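You operate a simulated robot arm through the tools that you are given. There is no shell and no other tool. Be economical: measure what you need, move in short steps, check, and stop when the job is done.

The job below is to be done with a simulated robot arm. You get a single attempt, and the scene is never put back.

TASK
Fill the tray to the yellow line, soak the brick till dark, rack it and drain the tray.
Fine: shut the tray lever again.

It is judged by the outcome, as a careful person would: the job done as asked, and still so three seconds after it is handed in. It fails if anything else is knocked over, pushed out of place, dropped, spilled or broken.

THE ROBOT
A 6-joint arm with a two-finger parallel gripper, fixed in place. Base frame: the origin is at the foot of the arm, x ahead of it, y to its left, z up; the work surface is at about z = 0.022. Readings come in m, degrees, newtons and seconds.
With the tool pointing down near the work surface it reaches from about 0.14 to 0.58 m from the base axis. Its first joint turns from -66.0 to 66.0 degrees. Payload 2.1 kg.
The tool frame sits at the grasp point between the pads (the TCP): z along the fingers, y along the line on which they close. The tips reach 0.03 m beyond it. Largest opening 0.094 m; finger width 0.028, thickness 0.01; the body of the gripper, 0.05 by 0.096 m, starts 0.055 m behind the TCP.
Orientation is told as [roll, pitch, yaw] about the base's x, y, z axes, in that order, counted from this pose: with the fingers straight down and closing along the base's y, the tool's x points along the base's -x, its y along +y and its z along -z.

THE INTERFACE
- The arm moves only by the tool move_arm. Its argument "rows" is a list of rows, each a list of 3 entries, a list of its own where there are three numbers: the turn, a rotation vector about the tool's x, y, z in degrees, then the shift along the tool's x, y, z in m, then the gripper command, from -1 (fully open) to 1 (shut), values between in proportion. In form: [[[ax, ay, az], [x, y, z], gripper], ...]. A call has 1 to 8 rows; each row shifts and turns the commanded pose from where the row before left it, along the tool's axes as they then stand. Rows are played at 5 a second. More than 0.05 m and 8.6 degrees between two rows, or a gripper value outside its range, and nothing of the call is played. A pose out of reach is approached as far as the arm can. The call stops where the force on the tool passes 90 N (or 10 N more than at its start, if that is more) or the arm is blocked; 0.2 s more then pass. Each finger travels about 0.072 m/s and halts on what it meets, pressing with about 26 N; the grip force reading is that of the motor and also rises with nothing between the fingers. The clock runs only during rows and for 0.2 s after the last one: add rows that do not move to give the fingers time. The reply holds the time, the measured pose of the TCP, the force on the tool along the base axes, the opening and the grip force, in the units named above and with some noise.
- Cameras (640 x 400 px; columns grow to the right, rows downward): "scene" is fixed at [0.0738, -0.3826, 0.4991]; the picture's right is [0.61, -0.79, 0.00], its down [-0.33, -0.26, -0.91] and it looks along [0.72, 0.55, -0.42] (base axes); focal length 214 px, centre (320, 200). "wrist" rides on the gripper at [-0.037, 0, -0.058] in the tool frame; the picture's right is [0.00, -1.00, 0.00], its down [0.97, 0.00, -0.24] and it looks along [0.24, 0.00, 0.97] (tool axes); focal length 218 px, centre (320, 200).
- camera(camera): a new picture of that camera. It takes no simulated time.
- locate(camera, pixels): there is no depth. For up to 12 entries [column, row, z] of the newest picture of that camera ("zoom" is the newest enlarged one), the place [x, y] in the base frame at which the ray of that pixel passes the height z, good to about 0.002 m. It takes no simulated time.
- close_up(camera, box): a new picture of the part [left, top, right, bottom] of that camera's present view, enlarged. It takes no simulated time.
- job_done(): hands the job in; it is judged then, once.

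Work in short steps. Measure before you move; look again where a grasp or a placing could have gone wrong, and mend it. You have 80 turns and 38 pictures in all, those below and enlarged ones among them. Open the gripper and draw the arm clear of the work before you hand the job in, unless the task says otherwise; then end with one line.

The tools are called by a JSON object that holds its "api" and its "payload". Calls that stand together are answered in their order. move_arm: Moves the arm, as the interface text tells. Its arguments: {"type":"object","properties":{"rows":{"type":"array","items":{"type":"array"}}},"required":["rows"]} The other tools are called the same way: camera (camera) takes a picture; locate (camera, pixels) gives the place at which the rays of pixels pass given heights; close_up (camera, box) takes an enlarged picture of a part of a camera's view; job_done () hands the job in.

At the start:

```text
time: 0.0
eef_pos: [0.2713, -0.1008, 0.4475]
ee_rot: [-0.1, -0.1, 0.0]
wrist_force: [0.4, 0.2, -0.1]
opening: 0.0939
grip_force: 0.1
```

scene: 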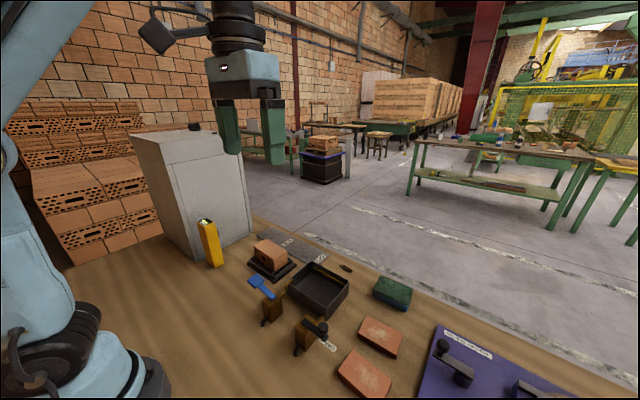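
wrist: 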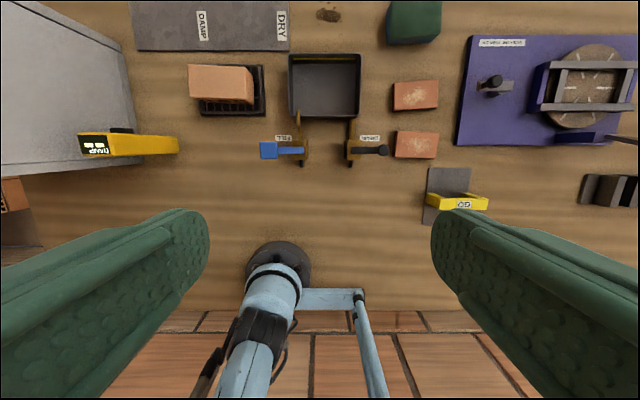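

The wrist view shows the tray at about (325,85), the levers at (285,150) and (365,150), and the brick on the rack at (225,85). I'll enlarge these areas.

{"api": "close_up", "payload": {"camera": "wrist", "box": [120, 0, 450, 200]}}

{"api": "close_up", "payload": {"camera": "scene", "box": [190, 210, 430, 400]}}

{"api": "close_up", "payload": {"camera": "wrist", "box": [400, 0, 640, 240]}}

```text
1.94 times, centred on (285, 100) of wrist
```

zoom: 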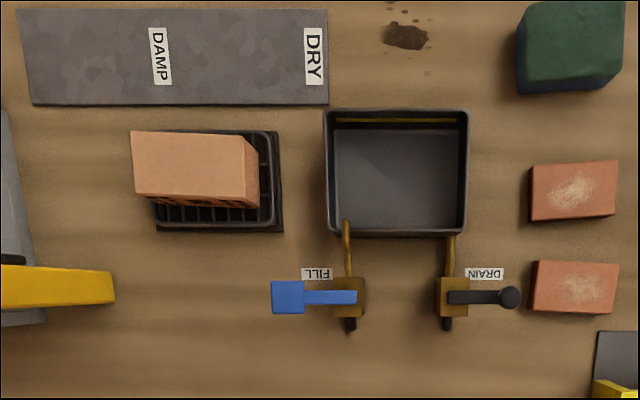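

```text
2.11 times, centred on (310, 305) of scene
```

zoom: 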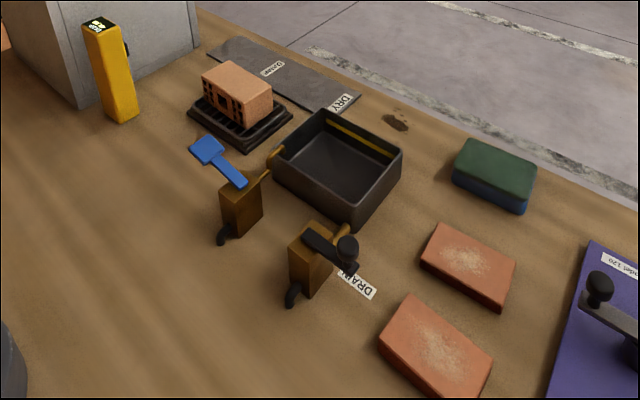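

```text
1.67 times, centred on (520, 120) of wrist
```

zoom: 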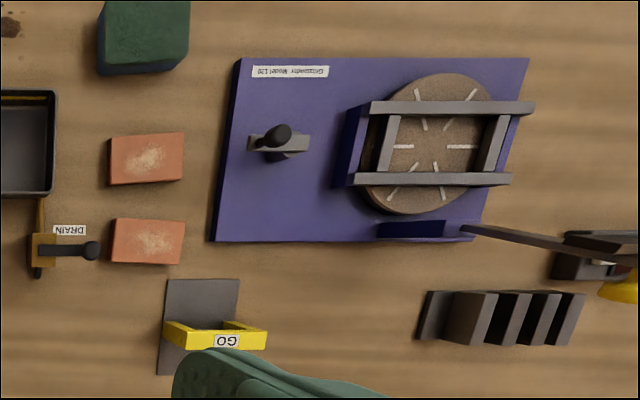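

I'll triangulate the main features from both views by intersecting their rays at several heights.

{"api": "locate", "payload": {"camera": "wrist", "pixels": [[268.5, 150, 0.08], [268.5, 150, 0.12], [297.9, 150, 0.08], [297.9, 150, 0.12], [383, 150, 0.08], [383, 150, 0.12], [352, 150, 0.08], [352, 150, 0.12], [287.6, 53.6, 0.06], [360.8, 53.6, 0.06], [360.3, 119, 0.06], [289, 116.5, 0.06]]}}

{"api": "locate", "payload": {"camera": "scene", "pixels": [[256.4, 281.3, 0.08], [256.4, 281.3, 0.12], [272, 297.9, 0.08], [272, 297.9, 0.12], [322.8, 327.7, 0.08], [322.8, 327.7, 0.12], [306.2, 323, 0.08], [306.2, 323, 0.12], [312.4, 262, 0.06], [348.9, 281, 0.06], [326, 318, 0.06], [288, 287, 0.06]]}}

{"api": "locate", "payload": {"camera": "wrist", "pixels": [[188, 65, 0.08], [246.3, 66.5, 0.08], [245.3, 100, 0.08], [189.6, 96.4, 0.08], [188, 65, 0.1], [246.3, 66.5, 0.1], [245.3, 100, 0.1], [189.6, 96.4, 0.1], [202, 65, 0.03], [265, 65, 0.03], [266, 116, 0.03], [200, 116, 0.03]]}}

{"api": "locate", "payload": {"camera": "scene", "pixels": [[254, 243, 0.08], [254, 243, 0.1], [266.5, 239, 0.08], [266.5, 239, 0.1], [287, 250.5, 0.08], [287, 250.5, 0.1], [275, 256.5, 0.08], [275, 256.5, 0.1]]}}

```text
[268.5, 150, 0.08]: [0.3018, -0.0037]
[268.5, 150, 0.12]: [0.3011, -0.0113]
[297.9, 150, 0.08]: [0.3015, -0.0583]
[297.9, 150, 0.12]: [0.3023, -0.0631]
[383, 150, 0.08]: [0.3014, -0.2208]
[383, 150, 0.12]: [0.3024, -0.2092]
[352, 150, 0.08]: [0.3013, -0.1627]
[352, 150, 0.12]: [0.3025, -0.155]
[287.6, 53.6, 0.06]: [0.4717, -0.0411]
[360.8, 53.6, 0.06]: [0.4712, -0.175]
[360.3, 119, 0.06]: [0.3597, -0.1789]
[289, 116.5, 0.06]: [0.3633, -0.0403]
```

```text
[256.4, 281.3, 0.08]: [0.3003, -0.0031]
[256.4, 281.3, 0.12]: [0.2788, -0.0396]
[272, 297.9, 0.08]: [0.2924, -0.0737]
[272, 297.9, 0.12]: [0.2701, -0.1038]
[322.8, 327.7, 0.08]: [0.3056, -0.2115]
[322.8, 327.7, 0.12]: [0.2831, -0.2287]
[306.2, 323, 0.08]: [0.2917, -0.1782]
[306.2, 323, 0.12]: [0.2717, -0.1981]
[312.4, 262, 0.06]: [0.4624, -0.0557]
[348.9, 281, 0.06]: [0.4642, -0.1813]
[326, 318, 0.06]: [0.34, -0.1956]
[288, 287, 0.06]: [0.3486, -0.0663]
```

```text
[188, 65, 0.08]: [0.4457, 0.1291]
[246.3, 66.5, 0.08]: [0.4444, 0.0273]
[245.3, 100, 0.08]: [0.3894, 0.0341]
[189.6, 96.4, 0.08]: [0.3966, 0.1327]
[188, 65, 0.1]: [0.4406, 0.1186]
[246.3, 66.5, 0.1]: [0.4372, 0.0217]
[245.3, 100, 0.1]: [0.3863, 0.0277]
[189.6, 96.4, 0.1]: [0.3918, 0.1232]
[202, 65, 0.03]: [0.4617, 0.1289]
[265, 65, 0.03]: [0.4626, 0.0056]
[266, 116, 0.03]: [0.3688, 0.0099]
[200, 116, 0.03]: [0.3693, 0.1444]
```

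```text
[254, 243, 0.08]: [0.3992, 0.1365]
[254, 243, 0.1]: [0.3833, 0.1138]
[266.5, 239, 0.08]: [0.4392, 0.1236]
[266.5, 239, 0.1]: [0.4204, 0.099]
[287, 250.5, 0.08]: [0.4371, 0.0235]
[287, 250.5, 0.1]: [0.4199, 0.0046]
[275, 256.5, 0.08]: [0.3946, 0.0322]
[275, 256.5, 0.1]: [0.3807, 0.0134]
```

The brick top is at about z 0.08, centred near (0.418, 0.081). The lever tops are also near 0.08. I'll bring the wrist camera lower over the levers for a closer look.

{"api": "move_arm", "payload": {"rows": [[[0, 0, 0], [-0.01, 0, 0.045], -1], [[0, 0, 0], [-0.01, 0, 0.045], -1], [[0, 0, 0], [-0.01, 0, 0.045], -1], [[0, 0, 0], [-0.01, 0, 0.045], -1], [[0, 0, 0], [0, 0, 0], -1]]}}

{"api": "camera", "payload": {"camera": "wrist"}}

```text
time: 1.2
eef_pos: [0.3087, -0.1022, 0.2691]
ee_rot: [0.0, -0.1, 0.0]
wrist_force: [0.0, 0.3, -0.3]
opening: 0.0938
grip_force: 0.1
```

```text
32 pictures are left
```

wrist: 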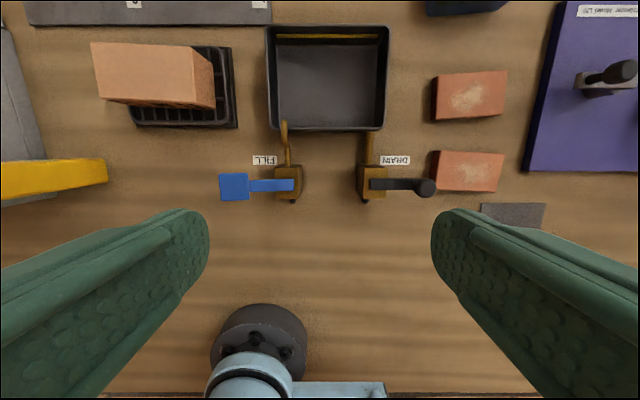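

The closer view has the paddle at (234,187), the drain knob at (426,187) and the tray rim corners. I'll locate these and take an enlarged view.

{"api": "locate", "payload": {"camera": "wrist", "pixels": [[234, 187, 0.08], [234, 187, 0.09], [289, 185, 0.08], [372, 184, 0.08], [426, 187, 0.08], [426, 187, 0.09], [265, 25, 0.05], [390, 25, 0.05], [385, 131, 0.05], [269, 131, 0.05], [276, 38, 0.045], [378, 38, 0.045]]}}

{"api": "close_up", "payload": {"camera": "wrist", "box": [210, 110, 450, 260]}}

{"api": "close_up", "payload": {"camera": "scene", "box": [230, 255, 350, 355]}}

```text
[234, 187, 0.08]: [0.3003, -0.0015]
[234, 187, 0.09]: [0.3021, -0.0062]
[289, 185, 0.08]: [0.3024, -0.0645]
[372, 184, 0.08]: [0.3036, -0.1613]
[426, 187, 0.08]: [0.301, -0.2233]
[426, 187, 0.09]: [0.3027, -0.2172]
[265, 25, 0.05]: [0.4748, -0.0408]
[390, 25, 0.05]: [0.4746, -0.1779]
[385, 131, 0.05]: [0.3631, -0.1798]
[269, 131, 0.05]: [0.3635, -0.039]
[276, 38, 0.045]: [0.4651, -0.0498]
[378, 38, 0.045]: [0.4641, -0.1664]
```

```text
2.67 times, centred on (330, 185) of wrist
```

zoom: 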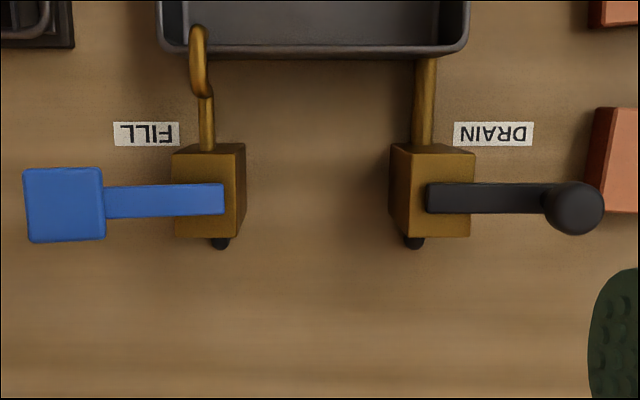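

```text
4.00 times, centred on (290, 305) of scene
```

zoom: 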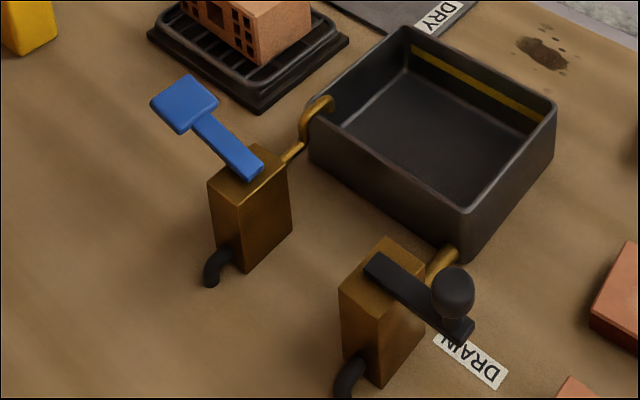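

I need lever heights to tell tilted from flat, so I'll locate the matching bar ends in both views.

{"api": "locate", "payload": {"camera": "scene", "pixels": [[274.5, 298, 0.06], [274.5, 298, 0.07], [274.5, 298, 0.08], [303, 322, 0.06], [303, 322, 0.07], [303, 322, 0.08], [323.5, 327, 0.08], [323.5, 327, 0.09], [326.5, 338, 0.06], [326.5, 338, 0.07], [256.5, 281, 0.08], [256.5, 281, 0.085]]}}

{"api": "locate", "payload": {"camera": "wrist", "pixels": [[293.3, 184, 0.06], [293.3, 184, 0.07], [371.2, 184, 0.06], [371.2, 184, 0.07], [424, 187.5, 0.08], [424, 187.5, 0.09], [250, 184.5, 0.07], [411, 184.5, 0.065], [265.5, 172.5, 0.06], [398, 172, 0.06]]}}

```text
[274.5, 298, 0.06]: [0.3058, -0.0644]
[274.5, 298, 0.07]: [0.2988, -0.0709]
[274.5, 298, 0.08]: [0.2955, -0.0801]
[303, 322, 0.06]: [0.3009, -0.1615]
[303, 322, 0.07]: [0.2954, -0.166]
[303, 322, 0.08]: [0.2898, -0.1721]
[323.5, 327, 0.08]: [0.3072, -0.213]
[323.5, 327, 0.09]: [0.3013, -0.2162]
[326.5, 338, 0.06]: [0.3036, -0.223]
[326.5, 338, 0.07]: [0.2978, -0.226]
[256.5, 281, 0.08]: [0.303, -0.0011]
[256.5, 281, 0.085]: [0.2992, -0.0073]
```

```text
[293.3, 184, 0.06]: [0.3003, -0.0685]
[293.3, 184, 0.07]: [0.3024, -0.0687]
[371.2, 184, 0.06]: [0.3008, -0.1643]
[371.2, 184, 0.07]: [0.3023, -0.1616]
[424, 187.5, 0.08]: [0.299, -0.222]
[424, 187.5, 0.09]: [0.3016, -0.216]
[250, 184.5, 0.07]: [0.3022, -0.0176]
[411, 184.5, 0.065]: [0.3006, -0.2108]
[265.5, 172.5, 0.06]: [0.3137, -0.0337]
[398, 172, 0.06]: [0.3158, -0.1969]
```

The blue fill lever tilts up, with its pivot at z≈0.065 and its paddle at z≈0.082, so it looks like a press-down paddle. The drain bar is flat with a knob on top at (0.3015,-0.216), so it is a swing lever. I'll shut the fingers and go above the paddle.

{"api": "move_arm", "payload": {"rows": [[[0, 0, 0], [0.002, 0.033, 0.03], 1], [[0, 0, 0], [0.002, 0.033, 0.03], 1], [[0, 0, 0], [0.004, 0.034, 0.03], 1], [[0, 0, 0], [0, 0, 0.03], 1], [[0, 0, 0], [0, 0, 0], 1], [[0, 0, 0], [0, 0, 0], 1]]}}

{"api": "camera", "payload": {"camera": "scene"}}

```text
time: 2.6
eef_pos: [0.3029, -0.0027, 0.148]
ee_rot: [0.0, 0.0, -0.1]
wrist_force: [-0.8, -0.7, 0.1]
opening: 0.0002
grip_force: 26.1
```

```text
29 pictures are left
```

scene: 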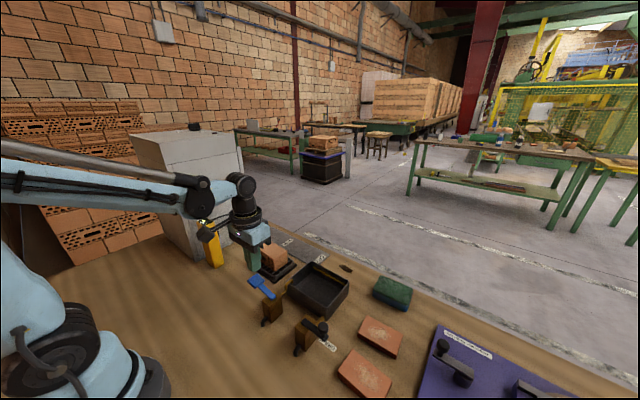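

The tray stays in view while the hand is over the paddle. The tips are at about 0.118, so I'll go down in small steps to find contact and press.

{"api": "move_arm", "payload": {"rows": [[[0, 0, 0], [0, 0, 0.025], 1], [[0, 0, 0], [0, 0, 0.008], 1], [[0, 0, 0], [0, 0, 0.005], 1], [[0, 0, 0], [0, 0, 0.004], 1], [[0, 0, 0], [0, 0, 0.004], 1]]}}

{"api": "close_up", "payload": {"camera": "scene", "box": [220, 230, 380, 330]}}

```text
time: 3.8
eef_pos: [0.3032, -0.001, 0.1019]
ee_rot: [0.0, 0.1, -0.1]
wrist_force: [-1.6, 0.4, 0.8]
opening: 0.0002
grip_force: 25.8
```

```text
4.00 times, centred on (300, 280) of scene
```

zoom: 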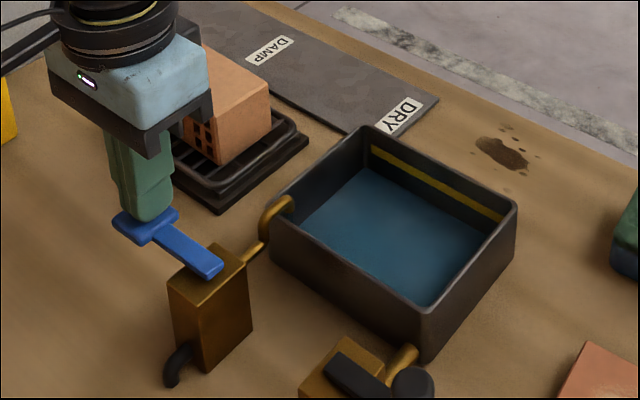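

The drain is shut and water is already coming in. I'll work out the heights of the waterline and yellow line on the far wall, at x≈0.465.

{"api": "locate", "payload": {"camera": "zoom", "pixels": [[436, 182, 0.04], [436, 182, 0.05], [425, 203, 0.025], [425, 203, 0.035], [371, 147, 0.04], [371, 147, 0.05], [361, 167, 0.025], [361, 167, 0.035], [425, 310, 0.025], [425, 310, 0.035], [300, 218, 0.03], [300, 218, 0.04]]}}

{"api": "move_arm", "payload": {"rows": [[[0, 0, 0], [0, 0, 0], 1]]}}

{"api": "close_up", "payload": {"camera": "scene", "box": [220, 230, 380, 330]}}

```text
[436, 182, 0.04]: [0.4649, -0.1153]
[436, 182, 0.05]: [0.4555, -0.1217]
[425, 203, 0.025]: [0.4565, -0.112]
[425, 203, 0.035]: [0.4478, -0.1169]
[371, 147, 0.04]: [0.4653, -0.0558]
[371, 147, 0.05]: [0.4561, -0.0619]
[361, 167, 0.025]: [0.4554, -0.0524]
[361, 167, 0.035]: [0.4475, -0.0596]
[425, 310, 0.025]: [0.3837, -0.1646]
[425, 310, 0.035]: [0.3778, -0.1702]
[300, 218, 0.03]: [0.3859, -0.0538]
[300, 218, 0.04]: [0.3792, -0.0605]
```

```text
time: 4.2
eef_pos: [0.3046, -0.0006, 0.1026]
ee_rot: [0.0, -0.1, 0.0]
wrist_force: [-0.8, -0.5, 2.0]
opening: 0.0
grip_force: 26.0
```

```text
4.00 times, centred on (300, 280) of scene
```

zoom: 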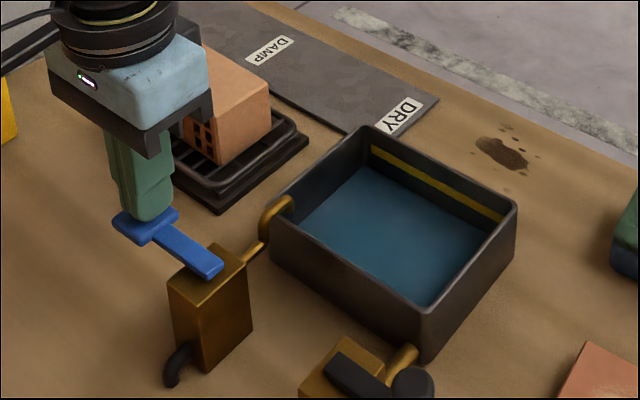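

The line is at z≈0.040 and the water is still near the floor, rising slowly. I'll hold for about 1.6 s more and check.

{"api": "move_arm", "payload": {"rows": [[[0, 0, 0], [0, 0, 0], 1], [[0, 0, 0], [0, 0, 0], 1], [[0, 0, 0], [0, 0, 0], 1], [[0, 0, 0], [0, 0, 0], 1], [[0, 0, 0], [0, 0, 0], 1], [[0, 0, 0], [0, 0, 0], 1], [[0, 0, 0], [0, 0, 0], 1]]}}

{"api": "close_up", "payload": {"camera": "scene", "box": [220, 230, 380, 330]}}

```text
time: 5.8
eef_pos: [0.3032, -0.0009, 0.1029]
ee_rot: [0.0, 0.0, -0.1]
wrist_force: [0.3, -0.3, 1.3]
opening: 0.0002
grip_force: 26.0
```

```text
4.00 times, centred on (300, 280) of scene
```

zoom: 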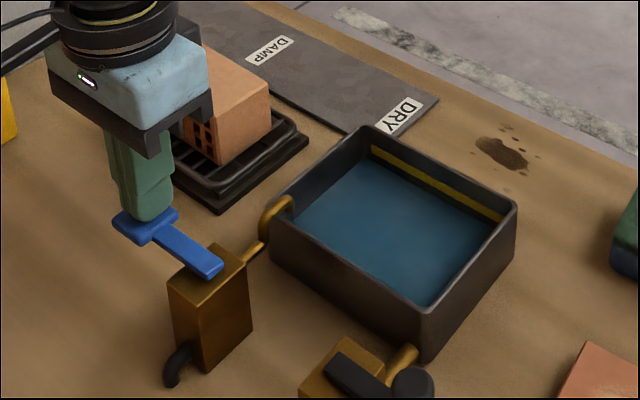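

The waterline corner rose from about (361,166) to (362,160), and the line is near row 150. I'll hold for another 1.6 s.

{"api": "move_arm", "payload": {"rows": [[[0, 0, 0], [0, 0, 0], 1], [[0, 0, 0], [0, 0, 0], 1], [[0, 0, 0], [0, 0, 0], 1], [[0, 0, 0], [0, 0, 0], 1], [[0, 0, 0], [0, 0, 0], 1], [[0, 0, 0], [0, 0, 0], 1], [[0, 0, 0], [0, 0, 0], 1]]}}

{"api": "close_up", "payload": {"camera": "scene", "box": [280, 250, 360, 300]}}

```text
time: 7.4
eef_pos: [0.304, -0.0002, 0.1028]
ee_rot: [-0.1, -0.1, 0.1]
wrist_force: [-0.1, -0.6, 1.3]
opening: 0.0
grip_force: 25.8
```

```text
8.00 times, centred on (320, 275) of scene
```

zoom: 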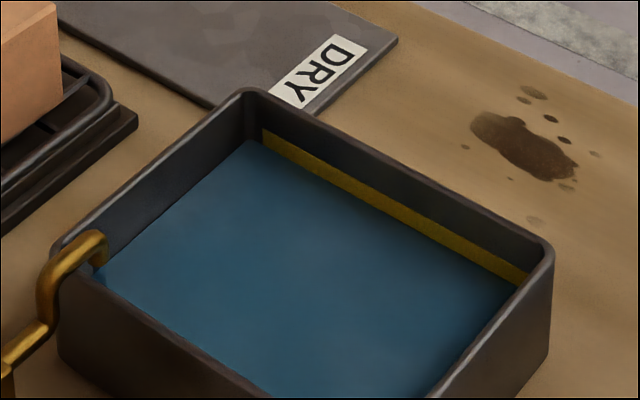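

The water is now at the lower edge of the yellow stripe. I'll hold briefly to bring it to the middle of the stripe, then lift off.

{"api": "move_arm", "payload": {"rows": [[[0, 0, 0], [0, 0, 0], 1], [[0, 0, 0], [0, 0, 0], 1], [[0, 0, 0], [0, 0, -0.03], 1], [[0, 0, 0], [0, 0, -0.03], 1]]}}

{"api": "close_up", "payload": {"camera": "scene", "box": [280, 250, 360, 300]}}

```text
time: 8.4
eef_pos: [0.3039, -0.0003, 0.1596]
ee_rot: [0.0, -0.1, 0.0]
wrist_force: [-0.1, 0.2, -0.7]
opening: 0.0
grip_force: 26.2
```

```text
8.00 times, centred on (320, 275) of scene
```

zoom: 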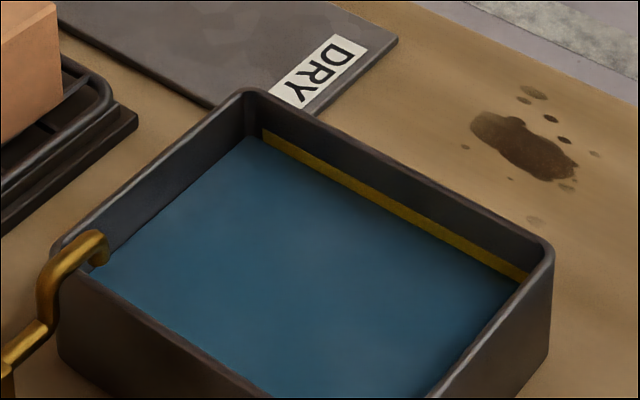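

The water is mid-stripe and the paddle has been released. Next I'll move above the brick with the gripper open and measure its pose.

{"api": "move_arm", "payload": {"rows": [[[0, 0, 0], [0, 0, -0.045], -1], [[0, 0, 0], [-0.038, 0.027, 0], -1], [[0, 0, 0], [-0.038, 0.027, 0], -1], [[0, 0, 0], [-0.038, 0.027, 0], -1], [[0, 0, 0], [0, 0, 0], -1]]}}

{"api": "camera", "payload": {"camera": "wrist"}}

```text
time: 9.6
eef_pos: [0.4183, 0.0813, 0.2036]
ee_rot: [0.0, 0.0, -0.1]
wrist_force: [0.0, 0.4, 0.6]
opening: 0.094
grip_force: 0.1
```

```text
23 pictures are left
```

wrist: 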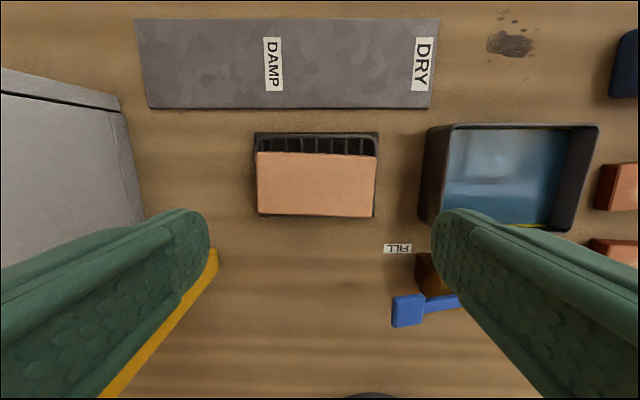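

The brick is at px (257..377, 152..217). I'll enlarge it for exact edges.

{"api": "close_up", "payload": {"camera": "wrist", "box": [240, 120, 400, 220]}}

```text
4.00 times, centred on (320, 170) of wrist
```

zoom: 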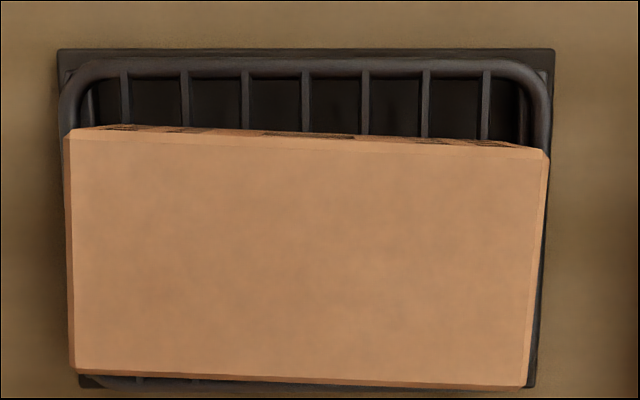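

{"api": "locate", "payload": {"camera": "zoom", "pixels": [[67, 132, 0.08], [547, 151, 0.08], [525, 385, 0.08], [74, 372, 0.08], [58, 50, 0.025], [554, 50, 0.025], [535, 386, 0.025], [78, 380, 0.025], [72, 66, 0.037], [545, 66, 0.037]]}}

```text
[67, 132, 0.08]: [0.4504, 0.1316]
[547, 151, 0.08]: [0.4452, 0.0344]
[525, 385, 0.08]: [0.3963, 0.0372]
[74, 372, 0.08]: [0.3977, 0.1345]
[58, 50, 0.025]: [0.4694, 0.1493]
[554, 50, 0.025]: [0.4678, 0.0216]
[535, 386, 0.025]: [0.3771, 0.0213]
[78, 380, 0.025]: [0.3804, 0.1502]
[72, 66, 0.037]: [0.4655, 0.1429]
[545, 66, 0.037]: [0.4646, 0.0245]
```

The brick centre is (0.4224,0.0844) with yaw about -2.5°, size roughly 0.097×0.051, and the rack is centred at about (0.423,0.0855). I'll turn the hand 87.5° so the fingers close across the brick's width.

{"api": "move_arm", "payload": {"rows": [[[0, 0, 0], [-0.004, 0.003, 0], -1], [[0, 0, -8], [0, 0, 0], -1], [[0, 0, -8], [0, 0, 0], -1], [[0, 0, -8], [0, 0, 0], -1], [[0, 0, -8], [0, 0, 0], -1], [[0, 0, -8], [0, 0, 0], -1], [[0, 0, -8], [0, 0, 0], -1]]}}

{"api": "move_arm", "payload": {"rows": [[[0, 0, -8], [0, 0, 0], -1], [[0, 0, -8], [0, 0, 0], -1], [[0, 0, -8], [0, 0, 0], -1], [[0, 0, -8], [0, 0, 0], -1], [[0, 0, -7.5], [0, 0, 0], -1], [[0, 0, 0], [0, 0, 0], -1]]}}

{"api": "camera", "payload": {"camera": "wrist"}}

```text
time: 11.2
eef_pos: [0.4219, 0.0833, 0.2061]
ee_rot: [-0.1, 0.0, 48.1]
wrist_force: [-0.1, -0.4, 0.0]
opening: 0.0938
grip_force: 0.1
```

```text
time: 12.6
eef_pos: [0.4204, 0.0843, 0.2065]
ee_rot: [0.1, -0.1, 87.6]
wrist_force: [0.0, -0.8, 0.6]
opening: 0.0939
grip_force: 0.0
```

```text
21 pictures are left
```

wrist: 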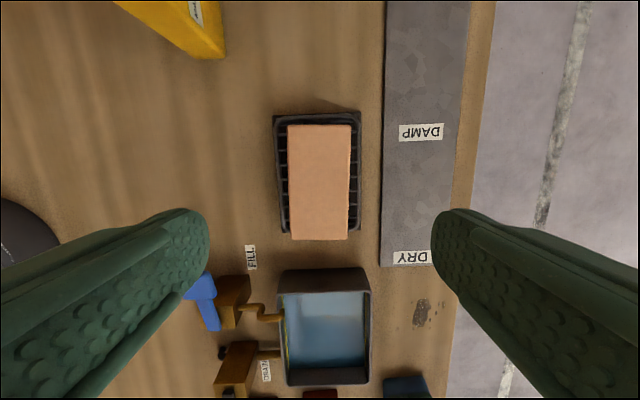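

The brick is at px (288..350, 125..240), lined up between the fingers. I'll check the centre numerically.

{"api": "locate", "payload": {"camera": "wrist", "pixels": [[288, 126, 0.08], [350, 125, 0.08], [348, 240, 0.08], [292, 240, 0.08], [277, 230, 0.037], [360, 113, 0.037], [279, 270, 0.05], [370, 268, 0.05], [369, 384, 0.05], [286, 386, 0.05]]}}

```text
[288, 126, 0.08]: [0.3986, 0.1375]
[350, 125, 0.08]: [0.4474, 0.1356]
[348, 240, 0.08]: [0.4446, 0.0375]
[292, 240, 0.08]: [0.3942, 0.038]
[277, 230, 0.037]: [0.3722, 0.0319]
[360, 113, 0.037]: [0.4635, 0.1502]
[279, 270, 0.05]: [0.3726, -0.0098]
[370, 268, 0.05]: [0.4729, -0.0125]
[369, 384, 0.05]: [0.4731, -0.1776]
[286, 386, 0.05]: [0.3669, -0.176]
```

The centre checks out at about (0.421,0.086). I'll descend until the tips are just above the rack bars, with the TCP at about 0.076.

{"api": "move_arm", "payload": {"rows": [[[0, 0, 0], [0, 0, 0.04], -1], [[0, 0, 0], [0, 0, 0.04], -1], [[0, 0, 0], [0, 0, 0.03], -1], [[0, 0, 0], [0, 0, 0.02], -1], [[0, 0, 0], [0, 0, 0], -1]]}}

{"api": "close_up", "payload": {"camera": "scene", "box": [220, 190, 380, 290]}}

```text
time: 13.8
eef_pos: [0.4208, 0.0864, 0.0791]
ee_rot: [0.0, 0.0, 87.5]
wrist_force: [0.5, -0.2, -0.3]
opening: 0.0939
grip_force: 0.0
```

```text
4.00 times, centred on (300, 240) of scene
```

zoom: 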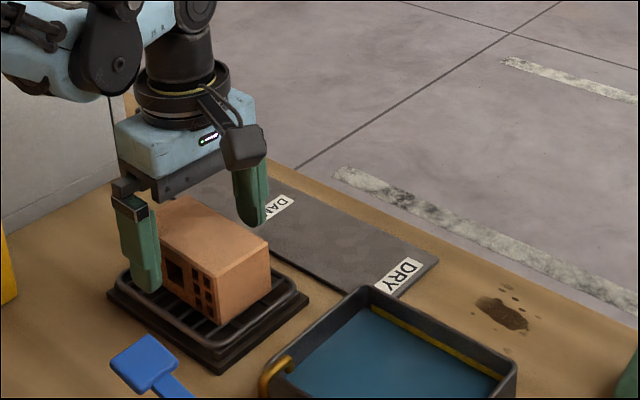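

The fingers straddle the brick clear of the rack and the water still sits mid-stripe. I'll close the gripper.

{"api": "move_arm", "payload": {"rows": [[[0, 0, 0], [0, 0, 0], 1], [[0, 0, 0], [0, 0, 0], 1], [[0, 0, 0], [0, 0, 0], 1], [[0, 0, 0], [0, 0, 0], 1]]}}

{"api": "move_arm", "payload": {"rows": [[[0, 0, 0], [0, 0, -0.03], 1], [[0, 0, 0], [0, 0, -0.03], 1], [[0, 0, 0], [0, 0, 0], 1]]}}

{"api": "camera", "payload": {"camera": "wrist"}}

```text
time: 14.8
eef_pos: [0.4207, 0.0857, 0.0789]
ee_rot: [0.0, -0.1, 87.4]
wrist_force: [-0.3, 0.0, -0.2]
opening: 0.0549
grip_force: 26.0
```

```text
time: 15.6
eef_pos: [0.4203, 0.0846, 0.1394]
ee_rot: [0.0, -0.1, 87.4]
wrist_force: [0.5, 0.0, -3.4]
opening: 0.0546
grip_force: 25.5
```

```text
19 pictures are left
```

wrist: 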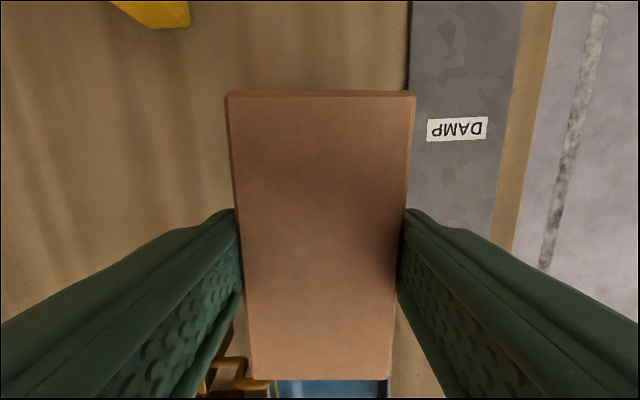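

The brick is held and weighs about 3.4 N. I'll locate its end edges to find its offset from the TCP.

{"api": "locate", "payload": {"camera": "wrist", "pixels": [[229, 97, 0.14], [414, 96, 0.14], [392, 378, 0.14], [252, 378, 0.14]]}}

{"api": "locate", "payload": {"camera": "scene", "pixels": [[312, 262, 0.05], [349, 282, 0.05], [326, 318, 0.05], [287.5, 285, 0.05]]}}

```text
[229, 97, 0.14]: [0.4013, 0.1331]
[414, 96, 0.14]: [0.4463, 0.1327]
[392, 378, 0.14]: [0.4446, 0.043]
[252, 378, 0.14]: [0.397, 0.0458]
```

```text
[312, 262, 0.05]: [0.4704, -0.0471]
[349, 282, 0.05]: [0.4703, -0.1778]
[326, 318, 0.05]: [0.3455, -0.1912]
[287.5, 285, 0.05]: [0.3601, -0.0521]
```

The brick sits within about 3 mm of the TCP and the tray centre is at about (0.419,-0.109). I'll square up to yaw 90 and carry the brick over the tray.

{"api": "move_arm", "payload": {"rows": [[[0, 0, -2.5], [0, 0, 0], 1], [[0, 0, 0], [0.039, 0, 0], 1], [[0, 0, 0], [0.039, 0, 0], 1], [[0, 0, 0], [0.039, 0, 0], 1], [[0, 0, 0], [0.039, 0, 0], 1], [[0, 0, 0], [0.039, 0.001, 0], 1], [[0, 0, 0], [0, 0, 0], 1]]}}

{"api": "camera", "payload": {"camera": "wrist"}}

{"api": "close_up", "payload": {"camera": "scene", "box": [220, 210, 400, 330]}}

```text
time: 17.2
eef_pos: [0.4195, -0.1121, 0.1356]
ee_rot: [0.0, 0.0, 89.9]
wrist_force: [0.1, -0.5, -4.3]
opening: 0.0547
grip_force: 25.7
```

```text
18 pictures are left
```

wrist: 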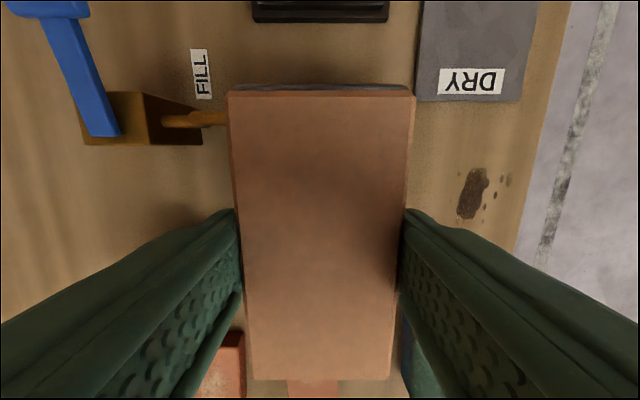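

```text
3.33 times, centred on (310, 270) of scene
```

zoom: 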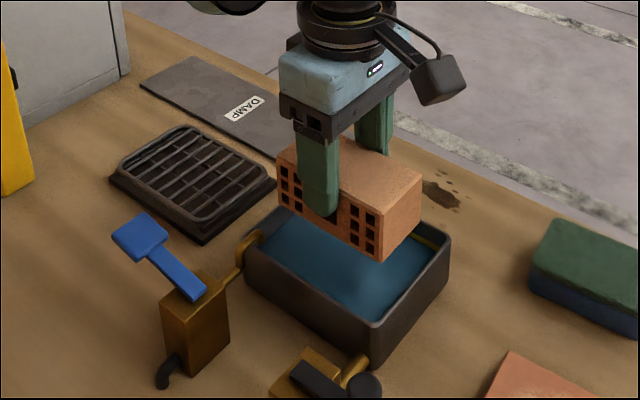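

The brick is aligned over the tray with 8 mm or more to every wall. I'll lower it until the force shows the floor.

{"api": "move_arm", "payload": {"rows": [[[0, 0, 0], [0, 0, 0.025], 1], [[0, 0, 0], [0, 0, 0.02], 1], [[0, 0, 0], [0, 0, 0.01], 1], [[0, 0, 0], [0, 0, 0.006], 1], [[0, 0, 0], [0, 0, 0], 1]]}}

{"api": "close_up", "payload": {"camera": "scene", "box": [220, 210, 400, 330]}}

```text
time: 18.4
eef_pos: [0.4187, -0.1129, 0.0754]
ee_rot: [0.0, 0.0, 90.0]
wrist_force: [0.7, -0.2, -2.6]
opening: 0.0548
grip_force: 25.8
```

```text
3.33 times, centred on (310, 270) of scene
```

zoom: 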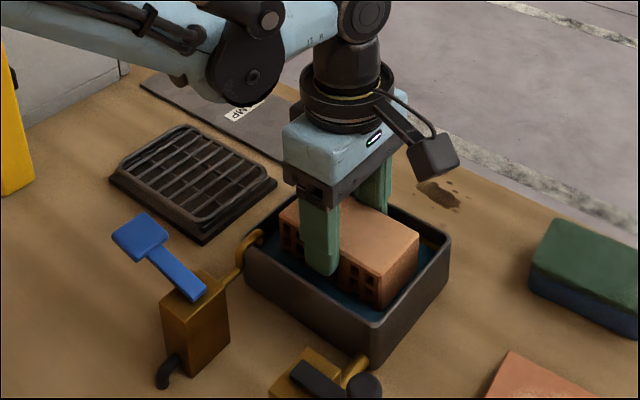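

The brick is partly submerged, with its bottom at about 0.033. I'll continue slowly to the floor.

{"api": "move_arm", "payload": {"rows": [[[0, 0, 0], [0, 0, 0.003], 1], [[0, 0, 0], [0, 0, 0.002], 1], [[0, 0, 0], [0, 0, 0.002], 1], [[0, 0, 0], [0, 0, 0], 1]]}}

```text
time: 19.4
eef_pos: [0.4203, -0.1116, 0.0679]
ee_rot: [0.1, 0.0, 90.0]
wrist_force: [-0.9, -0.2, -3.9]
opening: 0.0547
grip_force: 26.4
```

{"api": "move_arm", "payload": {"rows": [[[0, 0, 0], [0, 0, 0.002], 1], [[0, 0, 0], [0, 0, 0], 1], [[0, 0, 0], [0, 0, 0], 1], [[0, 0, 0], [0, 0, 0], 1], [[0, 0, 0], [0, 0, 0], 1], [[0, 0, 0], [0, 0, 0], 1], [[0, 0, 0], [0, 0, 0], 1], [[0, 0, 0], [0, 0, 0], 1]]}}

{"api": "close_up", "payload": {"camera": "scene", "box": [260, 230, 360, 330]}}

```text
time: 21.2
eef_pos: [0.4188, -0.1116, 0.0665]
ee_rot: [0.0, 0.1, 90.0]
wrist_force: [0.1, -1.1, -4.0]
opening: 0.0549
grip_force: 26.3
```

```text
4.00 times, centred on (310, 280) of scene
```

zoom: 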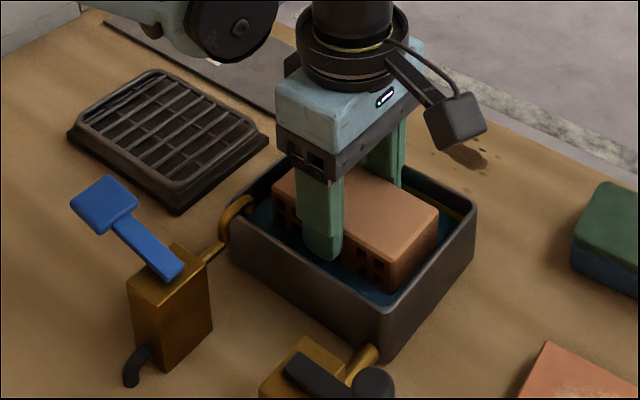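

There is no floor contact yet, though the brick is starting to darken. I'll lower it another 2 mm and wait.

{"api": "move_arm", "payload": {"rows": [[[0, 0, 0], [0, 0, 0.002], 1], [[0, 0, 0], [0, 0, 0], 1], [[0, 0, 0], [0, 0, 0], 1], [[0, 0, 0], [0, 0, 0], 1], [[0, 0, 0], [0, 0, 0], 1], [[0, 0, 0], [0, 0, 0], 1], [[0, 0, 0], [0, 0, 0], 1], [[0, 0, 0], [0, 0, 0], 1]]}}

{"api": "move_arm", "payload": {"rows": [[[0, 0, 0], [0, 0, 0], 1], [[0, 0, 0], [0, 0, 0], 1], [[0, 0, 0], [0, 0, 0], 1], [[0, 0, 0], [0, 0, 0], 1], [[0, 0, 0], [0, 0, 0], 1], [[0, 0, 0], [0, 0, 0], 1], [[0, 0, 0], [0, 0, 0], 1], [[0, 0, 0], [0, 0, 0], 1]]}}

{"api": "close_up", "payload": {"camera": "scene", "box": [260, 230, 360, 330]}}

```text
time: 23.0
eef_pos: [0.4194, -0.113, 0.0651]
ee_rot: [0.0, 0.0, 90.0]
wrist_force: [-0.5, 0.3, -3.3]
opening: 0.0545
grip_force: 26.0
```

```text
time: 24.8
eef_pos: [0.4202, -0.1133, 0.0638]
ee_rot: [0.0, 0.0, 90.0]
wrist_force: [1.6, -0.7, -4.3]
opening: 0.0547
grip_force: 25.7
```

```text
4.00 times, centred on (310, 280) of scene
```

zoom: 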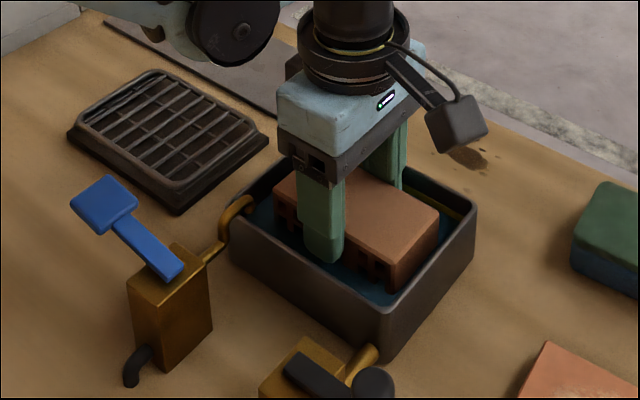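

The brick is steadily darkening. I'll keep it soaking for several more seconds.

{"api": "move_arm", "payload": {"rows": [[[0, 0, 0], [0, 0, 0], 1], [[0, 0, 0], [0, 0, 0], 1], [[0, 0, 0], [0, 0, 0], 1], [[0, 0, 0], [0, 0, 0], 1], [[0, 0, 0], [0, 0, 0], 1], [[0, 0, 0], [0, 0, 0], 1], [[0, 0, 0], [0, 0, 0], 1], [[0, 0, 0], [0, 0, 0], 1]]}}

{"api": "move_arm", "payload": {"rows": [[[0, 0, 0], [0, 0, 0], 1], [[0, 0, 0], [0, 0, 0], 1], [[0, 0, 0], [0, 0, 0], 1], [[0, 0, 0], [0, 0, 0], 1], [[0, 0, 0], [0, 0, 0], 1], [[0, 0, 0], [0, 0, 0], 1], [[0, 0, 0], [0, 0, 0], 1], [[0, 0, 0], [0, 0, 0], 1]]}}

{"api": "move_arm", "payload": {"rows": [[[0, 0, 0], [0, 0, 0], 1], [[0, 0, 0], [0, 0, 0], 1], [[0, 0, 0], [0, 0, 0], 1], [[0, 0, 0], [0, 0, 0], 1], [[0, 0, 0], [0, 0, 0], 1], [[0, 0, 0], [0, 0, 0], 1], [[0, 0, 0], [0, 0, 0], 1], [[0, 0, 0], [0, 0, 0], 1]]}}

{"api": "close_up", "payload": {"camera": "scene", "box": [260, 230, 360, 330]}}

```text
time: 26.6
eef_pos: [0.4194, -0.1132, 0.0643]
ee_rot: [0.0, 0.0, 90.0]
wrist_force: [0.1, -0.1, -3.7]
opening: 0.0547
grip_force: 26.3
```

```text
time: 28.4
eef_pos: [0.4193, -0.1134, 0.0642]
ee_rot: [0.0, 0.0, 90.0]
wrist_force: [0.7, -0.3, -3.2]
opening: 0.0546
grip_force: 26.5
```

```text
time: 30.2
eef_pos: [0.4192, -0.1127, 0.0636]
ee_rot: [-0.1, 0.0, 90.1]
wrist_force: [-0.6, 0.2, -3.4]
opening: 0.0548
grip_force: 26.3
```

```text
4.00 times, centred on (310, 280) of scene
```

zoom: 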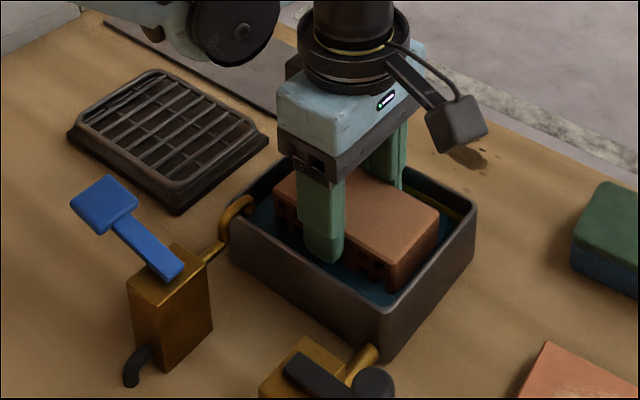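

It is a little darker. I'll give it another 7 s and then compare.

{"api": "move_arm", "payload": {"rows": [[[0, 0, 0], [0, 0, 0], 1], [[0, 0, 0], [0, 0, 0], 1], [[0, 0, 0], [0, 0, 0], 1], [[0, 0, 0], [0, 0, 0], 1], [[0, 0, 0], [0, 0, 0], 1], [[0, 0, 0], [0, 0, 0], 1], [[0, 0, 0], [0, 0, 0], 1], [[0, 0, 0], [0, 0, 0], 1]]}}

{"api": "move_arm", "payload": {"rows": [[[0, 0, 0], [0, 0, 0], 1], [[0, 0, 0], [0, 0, 0], 1], [[0, 0, 0], [0, 0, 0], 1], [[0, 0, 0], [0, 0, 0], 1], [[0, 0, 0], [0, 0, 0], 1], [[0, 0, 0], [0, 0, 0], 1], [[0, 0, 0], [0, 0, 0], 1], [[0, 0, 0], [0, 0, 0], 1]]}}

{"api": "move_arm", "payload": {"rows": [[[0, 0, 0], [0, 0, 0], 1], [[0, 0, 0], [0, 0, 0], 1], [[0, 0, 0], [0, 0, 0], 1], [[0, 0, 0], [0, 0, 0], 1], [[0, 0, 0], [0, 0, 0], 1], [[0, 0, 0], [0, 0, 0], 1], [[0, 0, 0], [0, 0, 0], 1], [[0, 0, 0], [0, 0, 0], 1]]}}

{"api": "move_arm", "payload": {"rows": [[[0, 0, 0], [0, 0, 0], 1], [[0, 0, 0], [0, 0, 0], 1], [[0, 0, 0], [0, 0, 0], 1], [[0, 0, 0], [0, 0, 0], 1], [[0, 0, 0], [0, 0, 0], 1], [[0, 0, 0], [0, 0, 0], 1], [[0, 0, 0], [0, 0, 0], 1], [[0, 0, 0], [0, 0, 0], 1]]}}

{"api": "camera", "payload": {"camera": "wrist"}}

```text
time: 32.0
eef_pos: [0.4191, -0.1138, 0.0637]
ee_rot: [0.0, 0.0, 90.1]
wrist_force: [0.1, -0.9, -2.8]
opening: 0.0548
grip_force: 25.6
```

```text
time: 33.8
eef_pos: [0.42, -0.1127, 0.0635]
ee_rot: [-0.1, -0.1, 90.0]
wrist_force: [1.1, 0.3, -3.0]
opening: 0.0547
grip_force: 25.3
```

```text
time: 35.6
eef_pos: [0.4196, -0.1131, 0.0644]
ee_rot: [0.0, 0.0, 90.1]
wrist_force: [0.3, -0.3, -3.0]
opening: 0.0546
grip_force: 26.2
```

```text
time: 37.4
eef_pos: [0.4208, -0.1124, 0.0641]
ee_rot: [0.0, 0.0, 90.1]
wrist_force: [0.3, 0.2, -3.1]
opening: 0.0547
grip_force: 25.7
```

```text
12 pictures are left
```

wrist: 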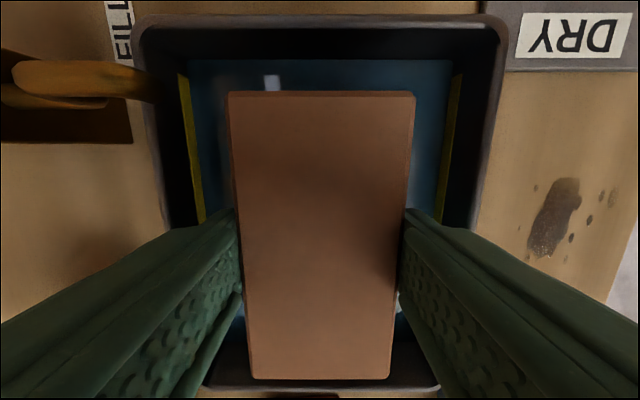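

Darker than at first, but I can't tell whether it has levelled off. I'll soak another 9 s and compare with the same scene crop.

{"api": "move_arm", "payload": {"rows": [[[0, 0, 0], [0, 0, 0], 1], [[0, 0, 0], [0, 0, 0], 1], [[0, 0, 0], [0, 0, 0], 1], [[0, 0, 0], [0, 0, 0], 1], [[0, 0, 0], [0, 0, 0], 1], [[0, 0, 0], [0, 0, 0], 1], [[0, 0, 0], [0, 0, 0], 1], [[0, 0, 0], [0, 0, 0], 1]]}}

{"api": "move_arm", "payload": {"rows": [[[0, 0, 0], [0, 0, 0], 1], [[0, 0, 0], [0, 0, 0], 1], [[0, 0, 0], [0, 0, 0], 1], [[0, 0, 0], [0, 0, 0], 1], [[0, 0, 0], [0, 0, 0], 1], [[0, 0, 0], [0, 0, 0], 1], [[0, 0, 0], [0, 0, 0], 1], [[0, 0, 0], [0, 0, 0], 1]]}}

{"api": "move_arm", "payload": {"rows": [[[0, 0, 0], [0, 0, 0], 1], [[0, 0, 0], [0, 0, 0], 1], [[0, 0, 0], [0, 0, 0], 1], [[0, 0, 0], [0, 0, 0], 1], [[0, 0, 0], [0, 0, 0], 1], [[0, 0, 0], [0, 0, 0], 1], [[0, 0, 0], [0, 0, 0], 1], [[0, 0, 0], [0, 0, 0], 1]]}}

{"api": "move_arm", "payload": {"rows": [[[0, 0, 0], [0, 0, 0], 1], [[0, 0, 0], [0, 0, 0], 1], [[0, 0, 0], [0, 0, 0], 1], [[0, 0, 0], [0, 0, 0], 1], [[0, 0, 0], [0, 0, 0], 1], [[0, 0, 0], [0, 0, 0], 1], [[0, 0, 0], [0, 0, 0], 1], [[0, 0, 0], [0, 0, 0], 1]]}}

{"api": "move_arm", "payload": {"rows": [[[0, 0, 0], [0, 0, 0], 1], [[0, 0, 0], [0, 0, 0], 1], [[0, 0, 0], [0, 0, 0], 1], [[0, 0, 0], [0, 0, 0], 1], [[0, 0, 0], [0, 0, 0], 1], [[0, 0, 0], [0, 0, 0], 1], [[0, 0, 0], [0, 0, 0], 1], [[0, 0, 0], [0, 0, 0], 1]]}}

{"api": "close_up", "payload": {"camera": "scene", "box": [260, 230, 360, 330]}}

```text
time: 39.2
eef_pos: [0.4209, -0.1132, 0.0635]
ee_rot: [0.0, 0.0, 89.9]
wrist_force: [-0.5, 0.2, -3.6]
opening: 0.0545
grip_force: 25.8
```

```text
time: 41.0
eef_pos: [0.4204, -0.1125, 0.0652]
ee_rot: [0.0, -0.1, 90.0]
wrist_force: [0.8, 0.7, -3.6]
opening: 0.0548
grip_force: 26.4
```

```text
time: 42.8
eef_pos: [0.42, -0.1143, 0.0639]
ee_rot: [0.0, 0.0, 90.0]
wrist_force: [0.4, 0.5, -3.3]
opening: 0.0548
grip_force: 26.0
```

```text
time: 44.6
eef_pos: [0.4184, -0.112, 0.064]
ee_rot: [0.0, 0.0, 90.0]
wrist_force: [0.4, 0.6, -3.2]
opening: 0.0543
grip_force: 26.1
```

```text
time: 46.4
eef_pos: [0.4195, -0.112, 0.0625]
ee_rot: [0.0, 0.0, 90.0]
wrist_force: [0.0, -0.6, -3.2]
opening: 0.0547
grip_force: 25.8
```

```text
4.00 times, centred on (310, 280) of scene
```

zoom: 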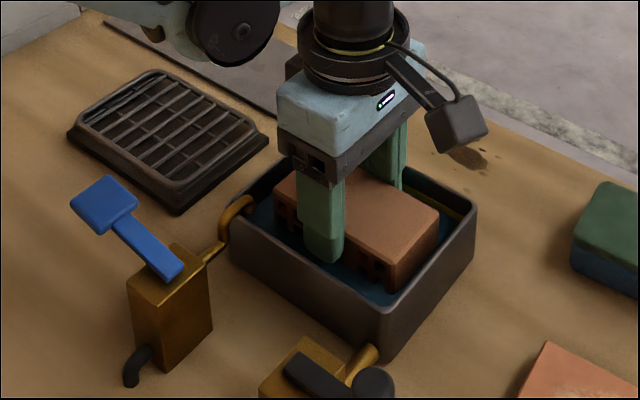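

The colour looks the same as at t≈30, so it has levelled off, but the brick still hangs with no floor contact. I'll feel for the floor to make sure it is as deep as possible.

{"api": "move_arm", "payload": {"rows": [[[0, 0, 0], [0, 0, 0.002], 1], [[0, 0, 0], [0, 0, 0], 1]]}}

{"api": "move_arm", "payload": {"rows": [[[0, 0, 0], [0, 0, 0.002], 1], [[0, 0, 0], [0, 0, 0], 1]]}}

```text
time: 47.0
eef_pos: [0.419, -0.1133, 0.063]
ee_rot: [0.0, -0.1, 90.0]
wrist_force: [0.0, 0.2, -2.7]
opening: 0.0548
grip_force: 25.3
```

```text
time: 47.6
eef_pos: [0.4207, -0.1135, 0.0617]
ee_rot: [0.2, 0.1, 90.0]
wrist_force: [-4.7, -1.5, 25.7]
opening: 0.0549
grip_force: 26.2
```

The floor is reached at 25.7 N. I'll ease off slightly, soak a few more seconds at full depth and compare.

{"api": "move_arm", "payload": {"rows": [[[0, 0, 0], [0, 0, -0.0015], 1], [[0, 0, 0], [0, 0, 0], 1], [[0, 0, 0], [0, 0, 0], 1], [[0, 0, 0], [0, 0, 0], 1], [[0, 0, 0], [0, 0, 0], 1], [[0, 0, 0], [0, 0, 0], 1], [[0, 0, 0], [0, 0, 0], 1], [[0, 0, 0], [0, 0, 0], 1]]}}

{"api": "move_arm", "payload": {"rows": [[[0, 0, 0], [0, 0, 0], 1], [[0, 0, 0], [0, 0, 0], 1], [[0, 0, 0], [0, 0, 0], 1], [[0, 0, 0], [0, 0, 0], 1], [[0, 0, 0], [0, 0, 0], 1], [[0, 0, 0], [0, 0, 0], 1], [[0, 0, 0], [0, 0, 0], 1], [[0, 0, 0], [0, 0, 0], 1]]}}

{"api": "move_arm", "payload": {"rows": [[[0, 0, 0], [0, 0, 0], 1], [[0, 0, 0], [0, 0, 0], 1], [[0, 0, 0], [0, 0, 0], 1], [[0, 0, 0], [0, 0, 0], 1], [[0, 0, 0], [0, 0, 0], 1], [[0, 0, 0], [0, 0, 0], 1], [[0, 0, 0], [0, 0, 0], 1], [[0, 0, 0], [0, 0, 0], 1]]}}

{"api": "close_up", "payload": {"camera": "scene", "box": [260, 230, 360, 330]}}

```text
time: 49.4
eef_pos: [0.4209, -0.1126, 0.0621]
ee_rot: [0.0, 0.0, 89.9]
wrist_force: [-0.3, -0.4, -3.6]
opening: 0.0548
grip_force: 25.9
```

```text
time: 51.2
eef_pos: [0.4216, -0.1106, 0.0629]
ee_rot: [0.0, 0.0, 90.0]
wrist_force: [0.2, -0.4, -3.1]
opening: 0.0547
grip_force: 26.0
```

```text
time: 53.0
eef_pos: [0.421, -0.1119, 0.0622]
ee_rot: [0.0, 0.0, 90.1]
wrist_force: [-0.3, 0.6, -2.7]
opening: 0.0549
grip_force: 26.4
```

```text
4.00 times, centred on (310, 280) of scene
```

zoom: 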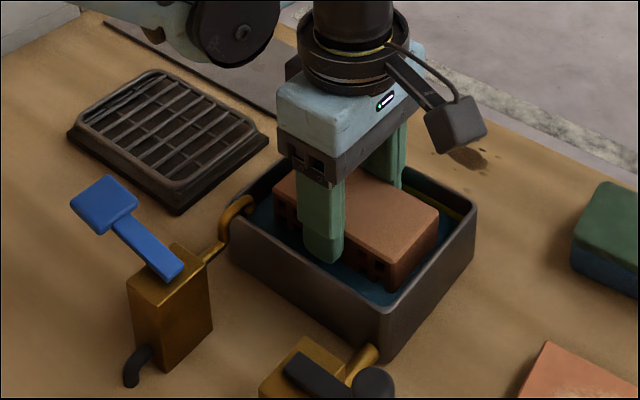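

There is no further change at full depth, so the brick is saturated and dark. I'll lift it straight up and let it drip over the tray for a couple of seconds.

{"api": "move_arm", "payload": {"rows": [[[0, 0, 0], [0, 0, -0.025], 1], [[0, 0, 0], [0, 0, -0.025], 1], [[0, 0, 0], [0, 0, -0.027], 1], [[0, 0, 0], [0, 0, 0], 1], [[0, 0, 0], [0, 0, 0], 1], [[0, 0, 0], [0, 0, 0], 1], [[0, 0, 0], [0, 0, 0], 1], [[0, 0, 0], [0, 0, 0], 1]]}}

{"api": "move_arm", "payload": {"rows": [[[0, 0, 0], [0, 0, 0], 1], [[0, 0, 0], [0, 0, 0], 1], [[0, 0, 0], [0, 0, 0], 1], [[0, 0, 0], [0, 0, 0], 1], [[0, 0, 0], [0, 0, 0], 1], [[0, 0, 0], [0, 0, 0], 1], [[0, 0, 0], [0, 0, 0], 1], [[0, 0, 0], [0, 0, 0], 1]]}}

{"api": "close_up", "payload": {"camera": "scene", "box": [220, 210, 400, 330]}}

```text
time: 54.8
eef_pos: [0.4205, -0.1117, 0.1385]
ee_rot: [0.0, 0.0, 90.0]
wrist_force: [-0.3, -0.1, -3.1]
opening: 0.0548
grip_force: 26.0
```

```text
time: 56.6
eef_pos: [0.4194, -0.1126, 0.139]
ee_rot: [0.0, -0.1, 90.0]
wrist_force: [0.2, -0.1, -3.1]
opening: 0.0548
grip_force: 26.1
```

```text
3.33 times, centred on (310, 270) of scene
```

zoom: 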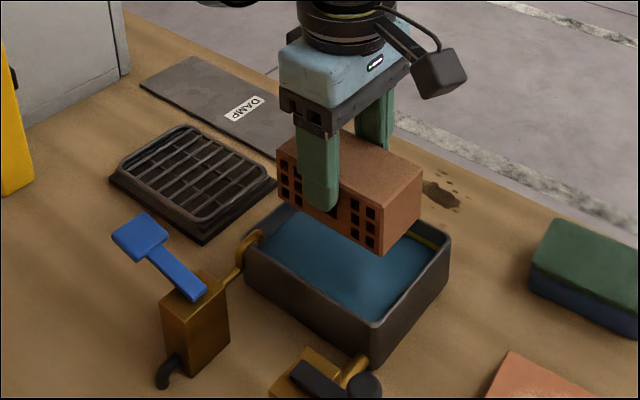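

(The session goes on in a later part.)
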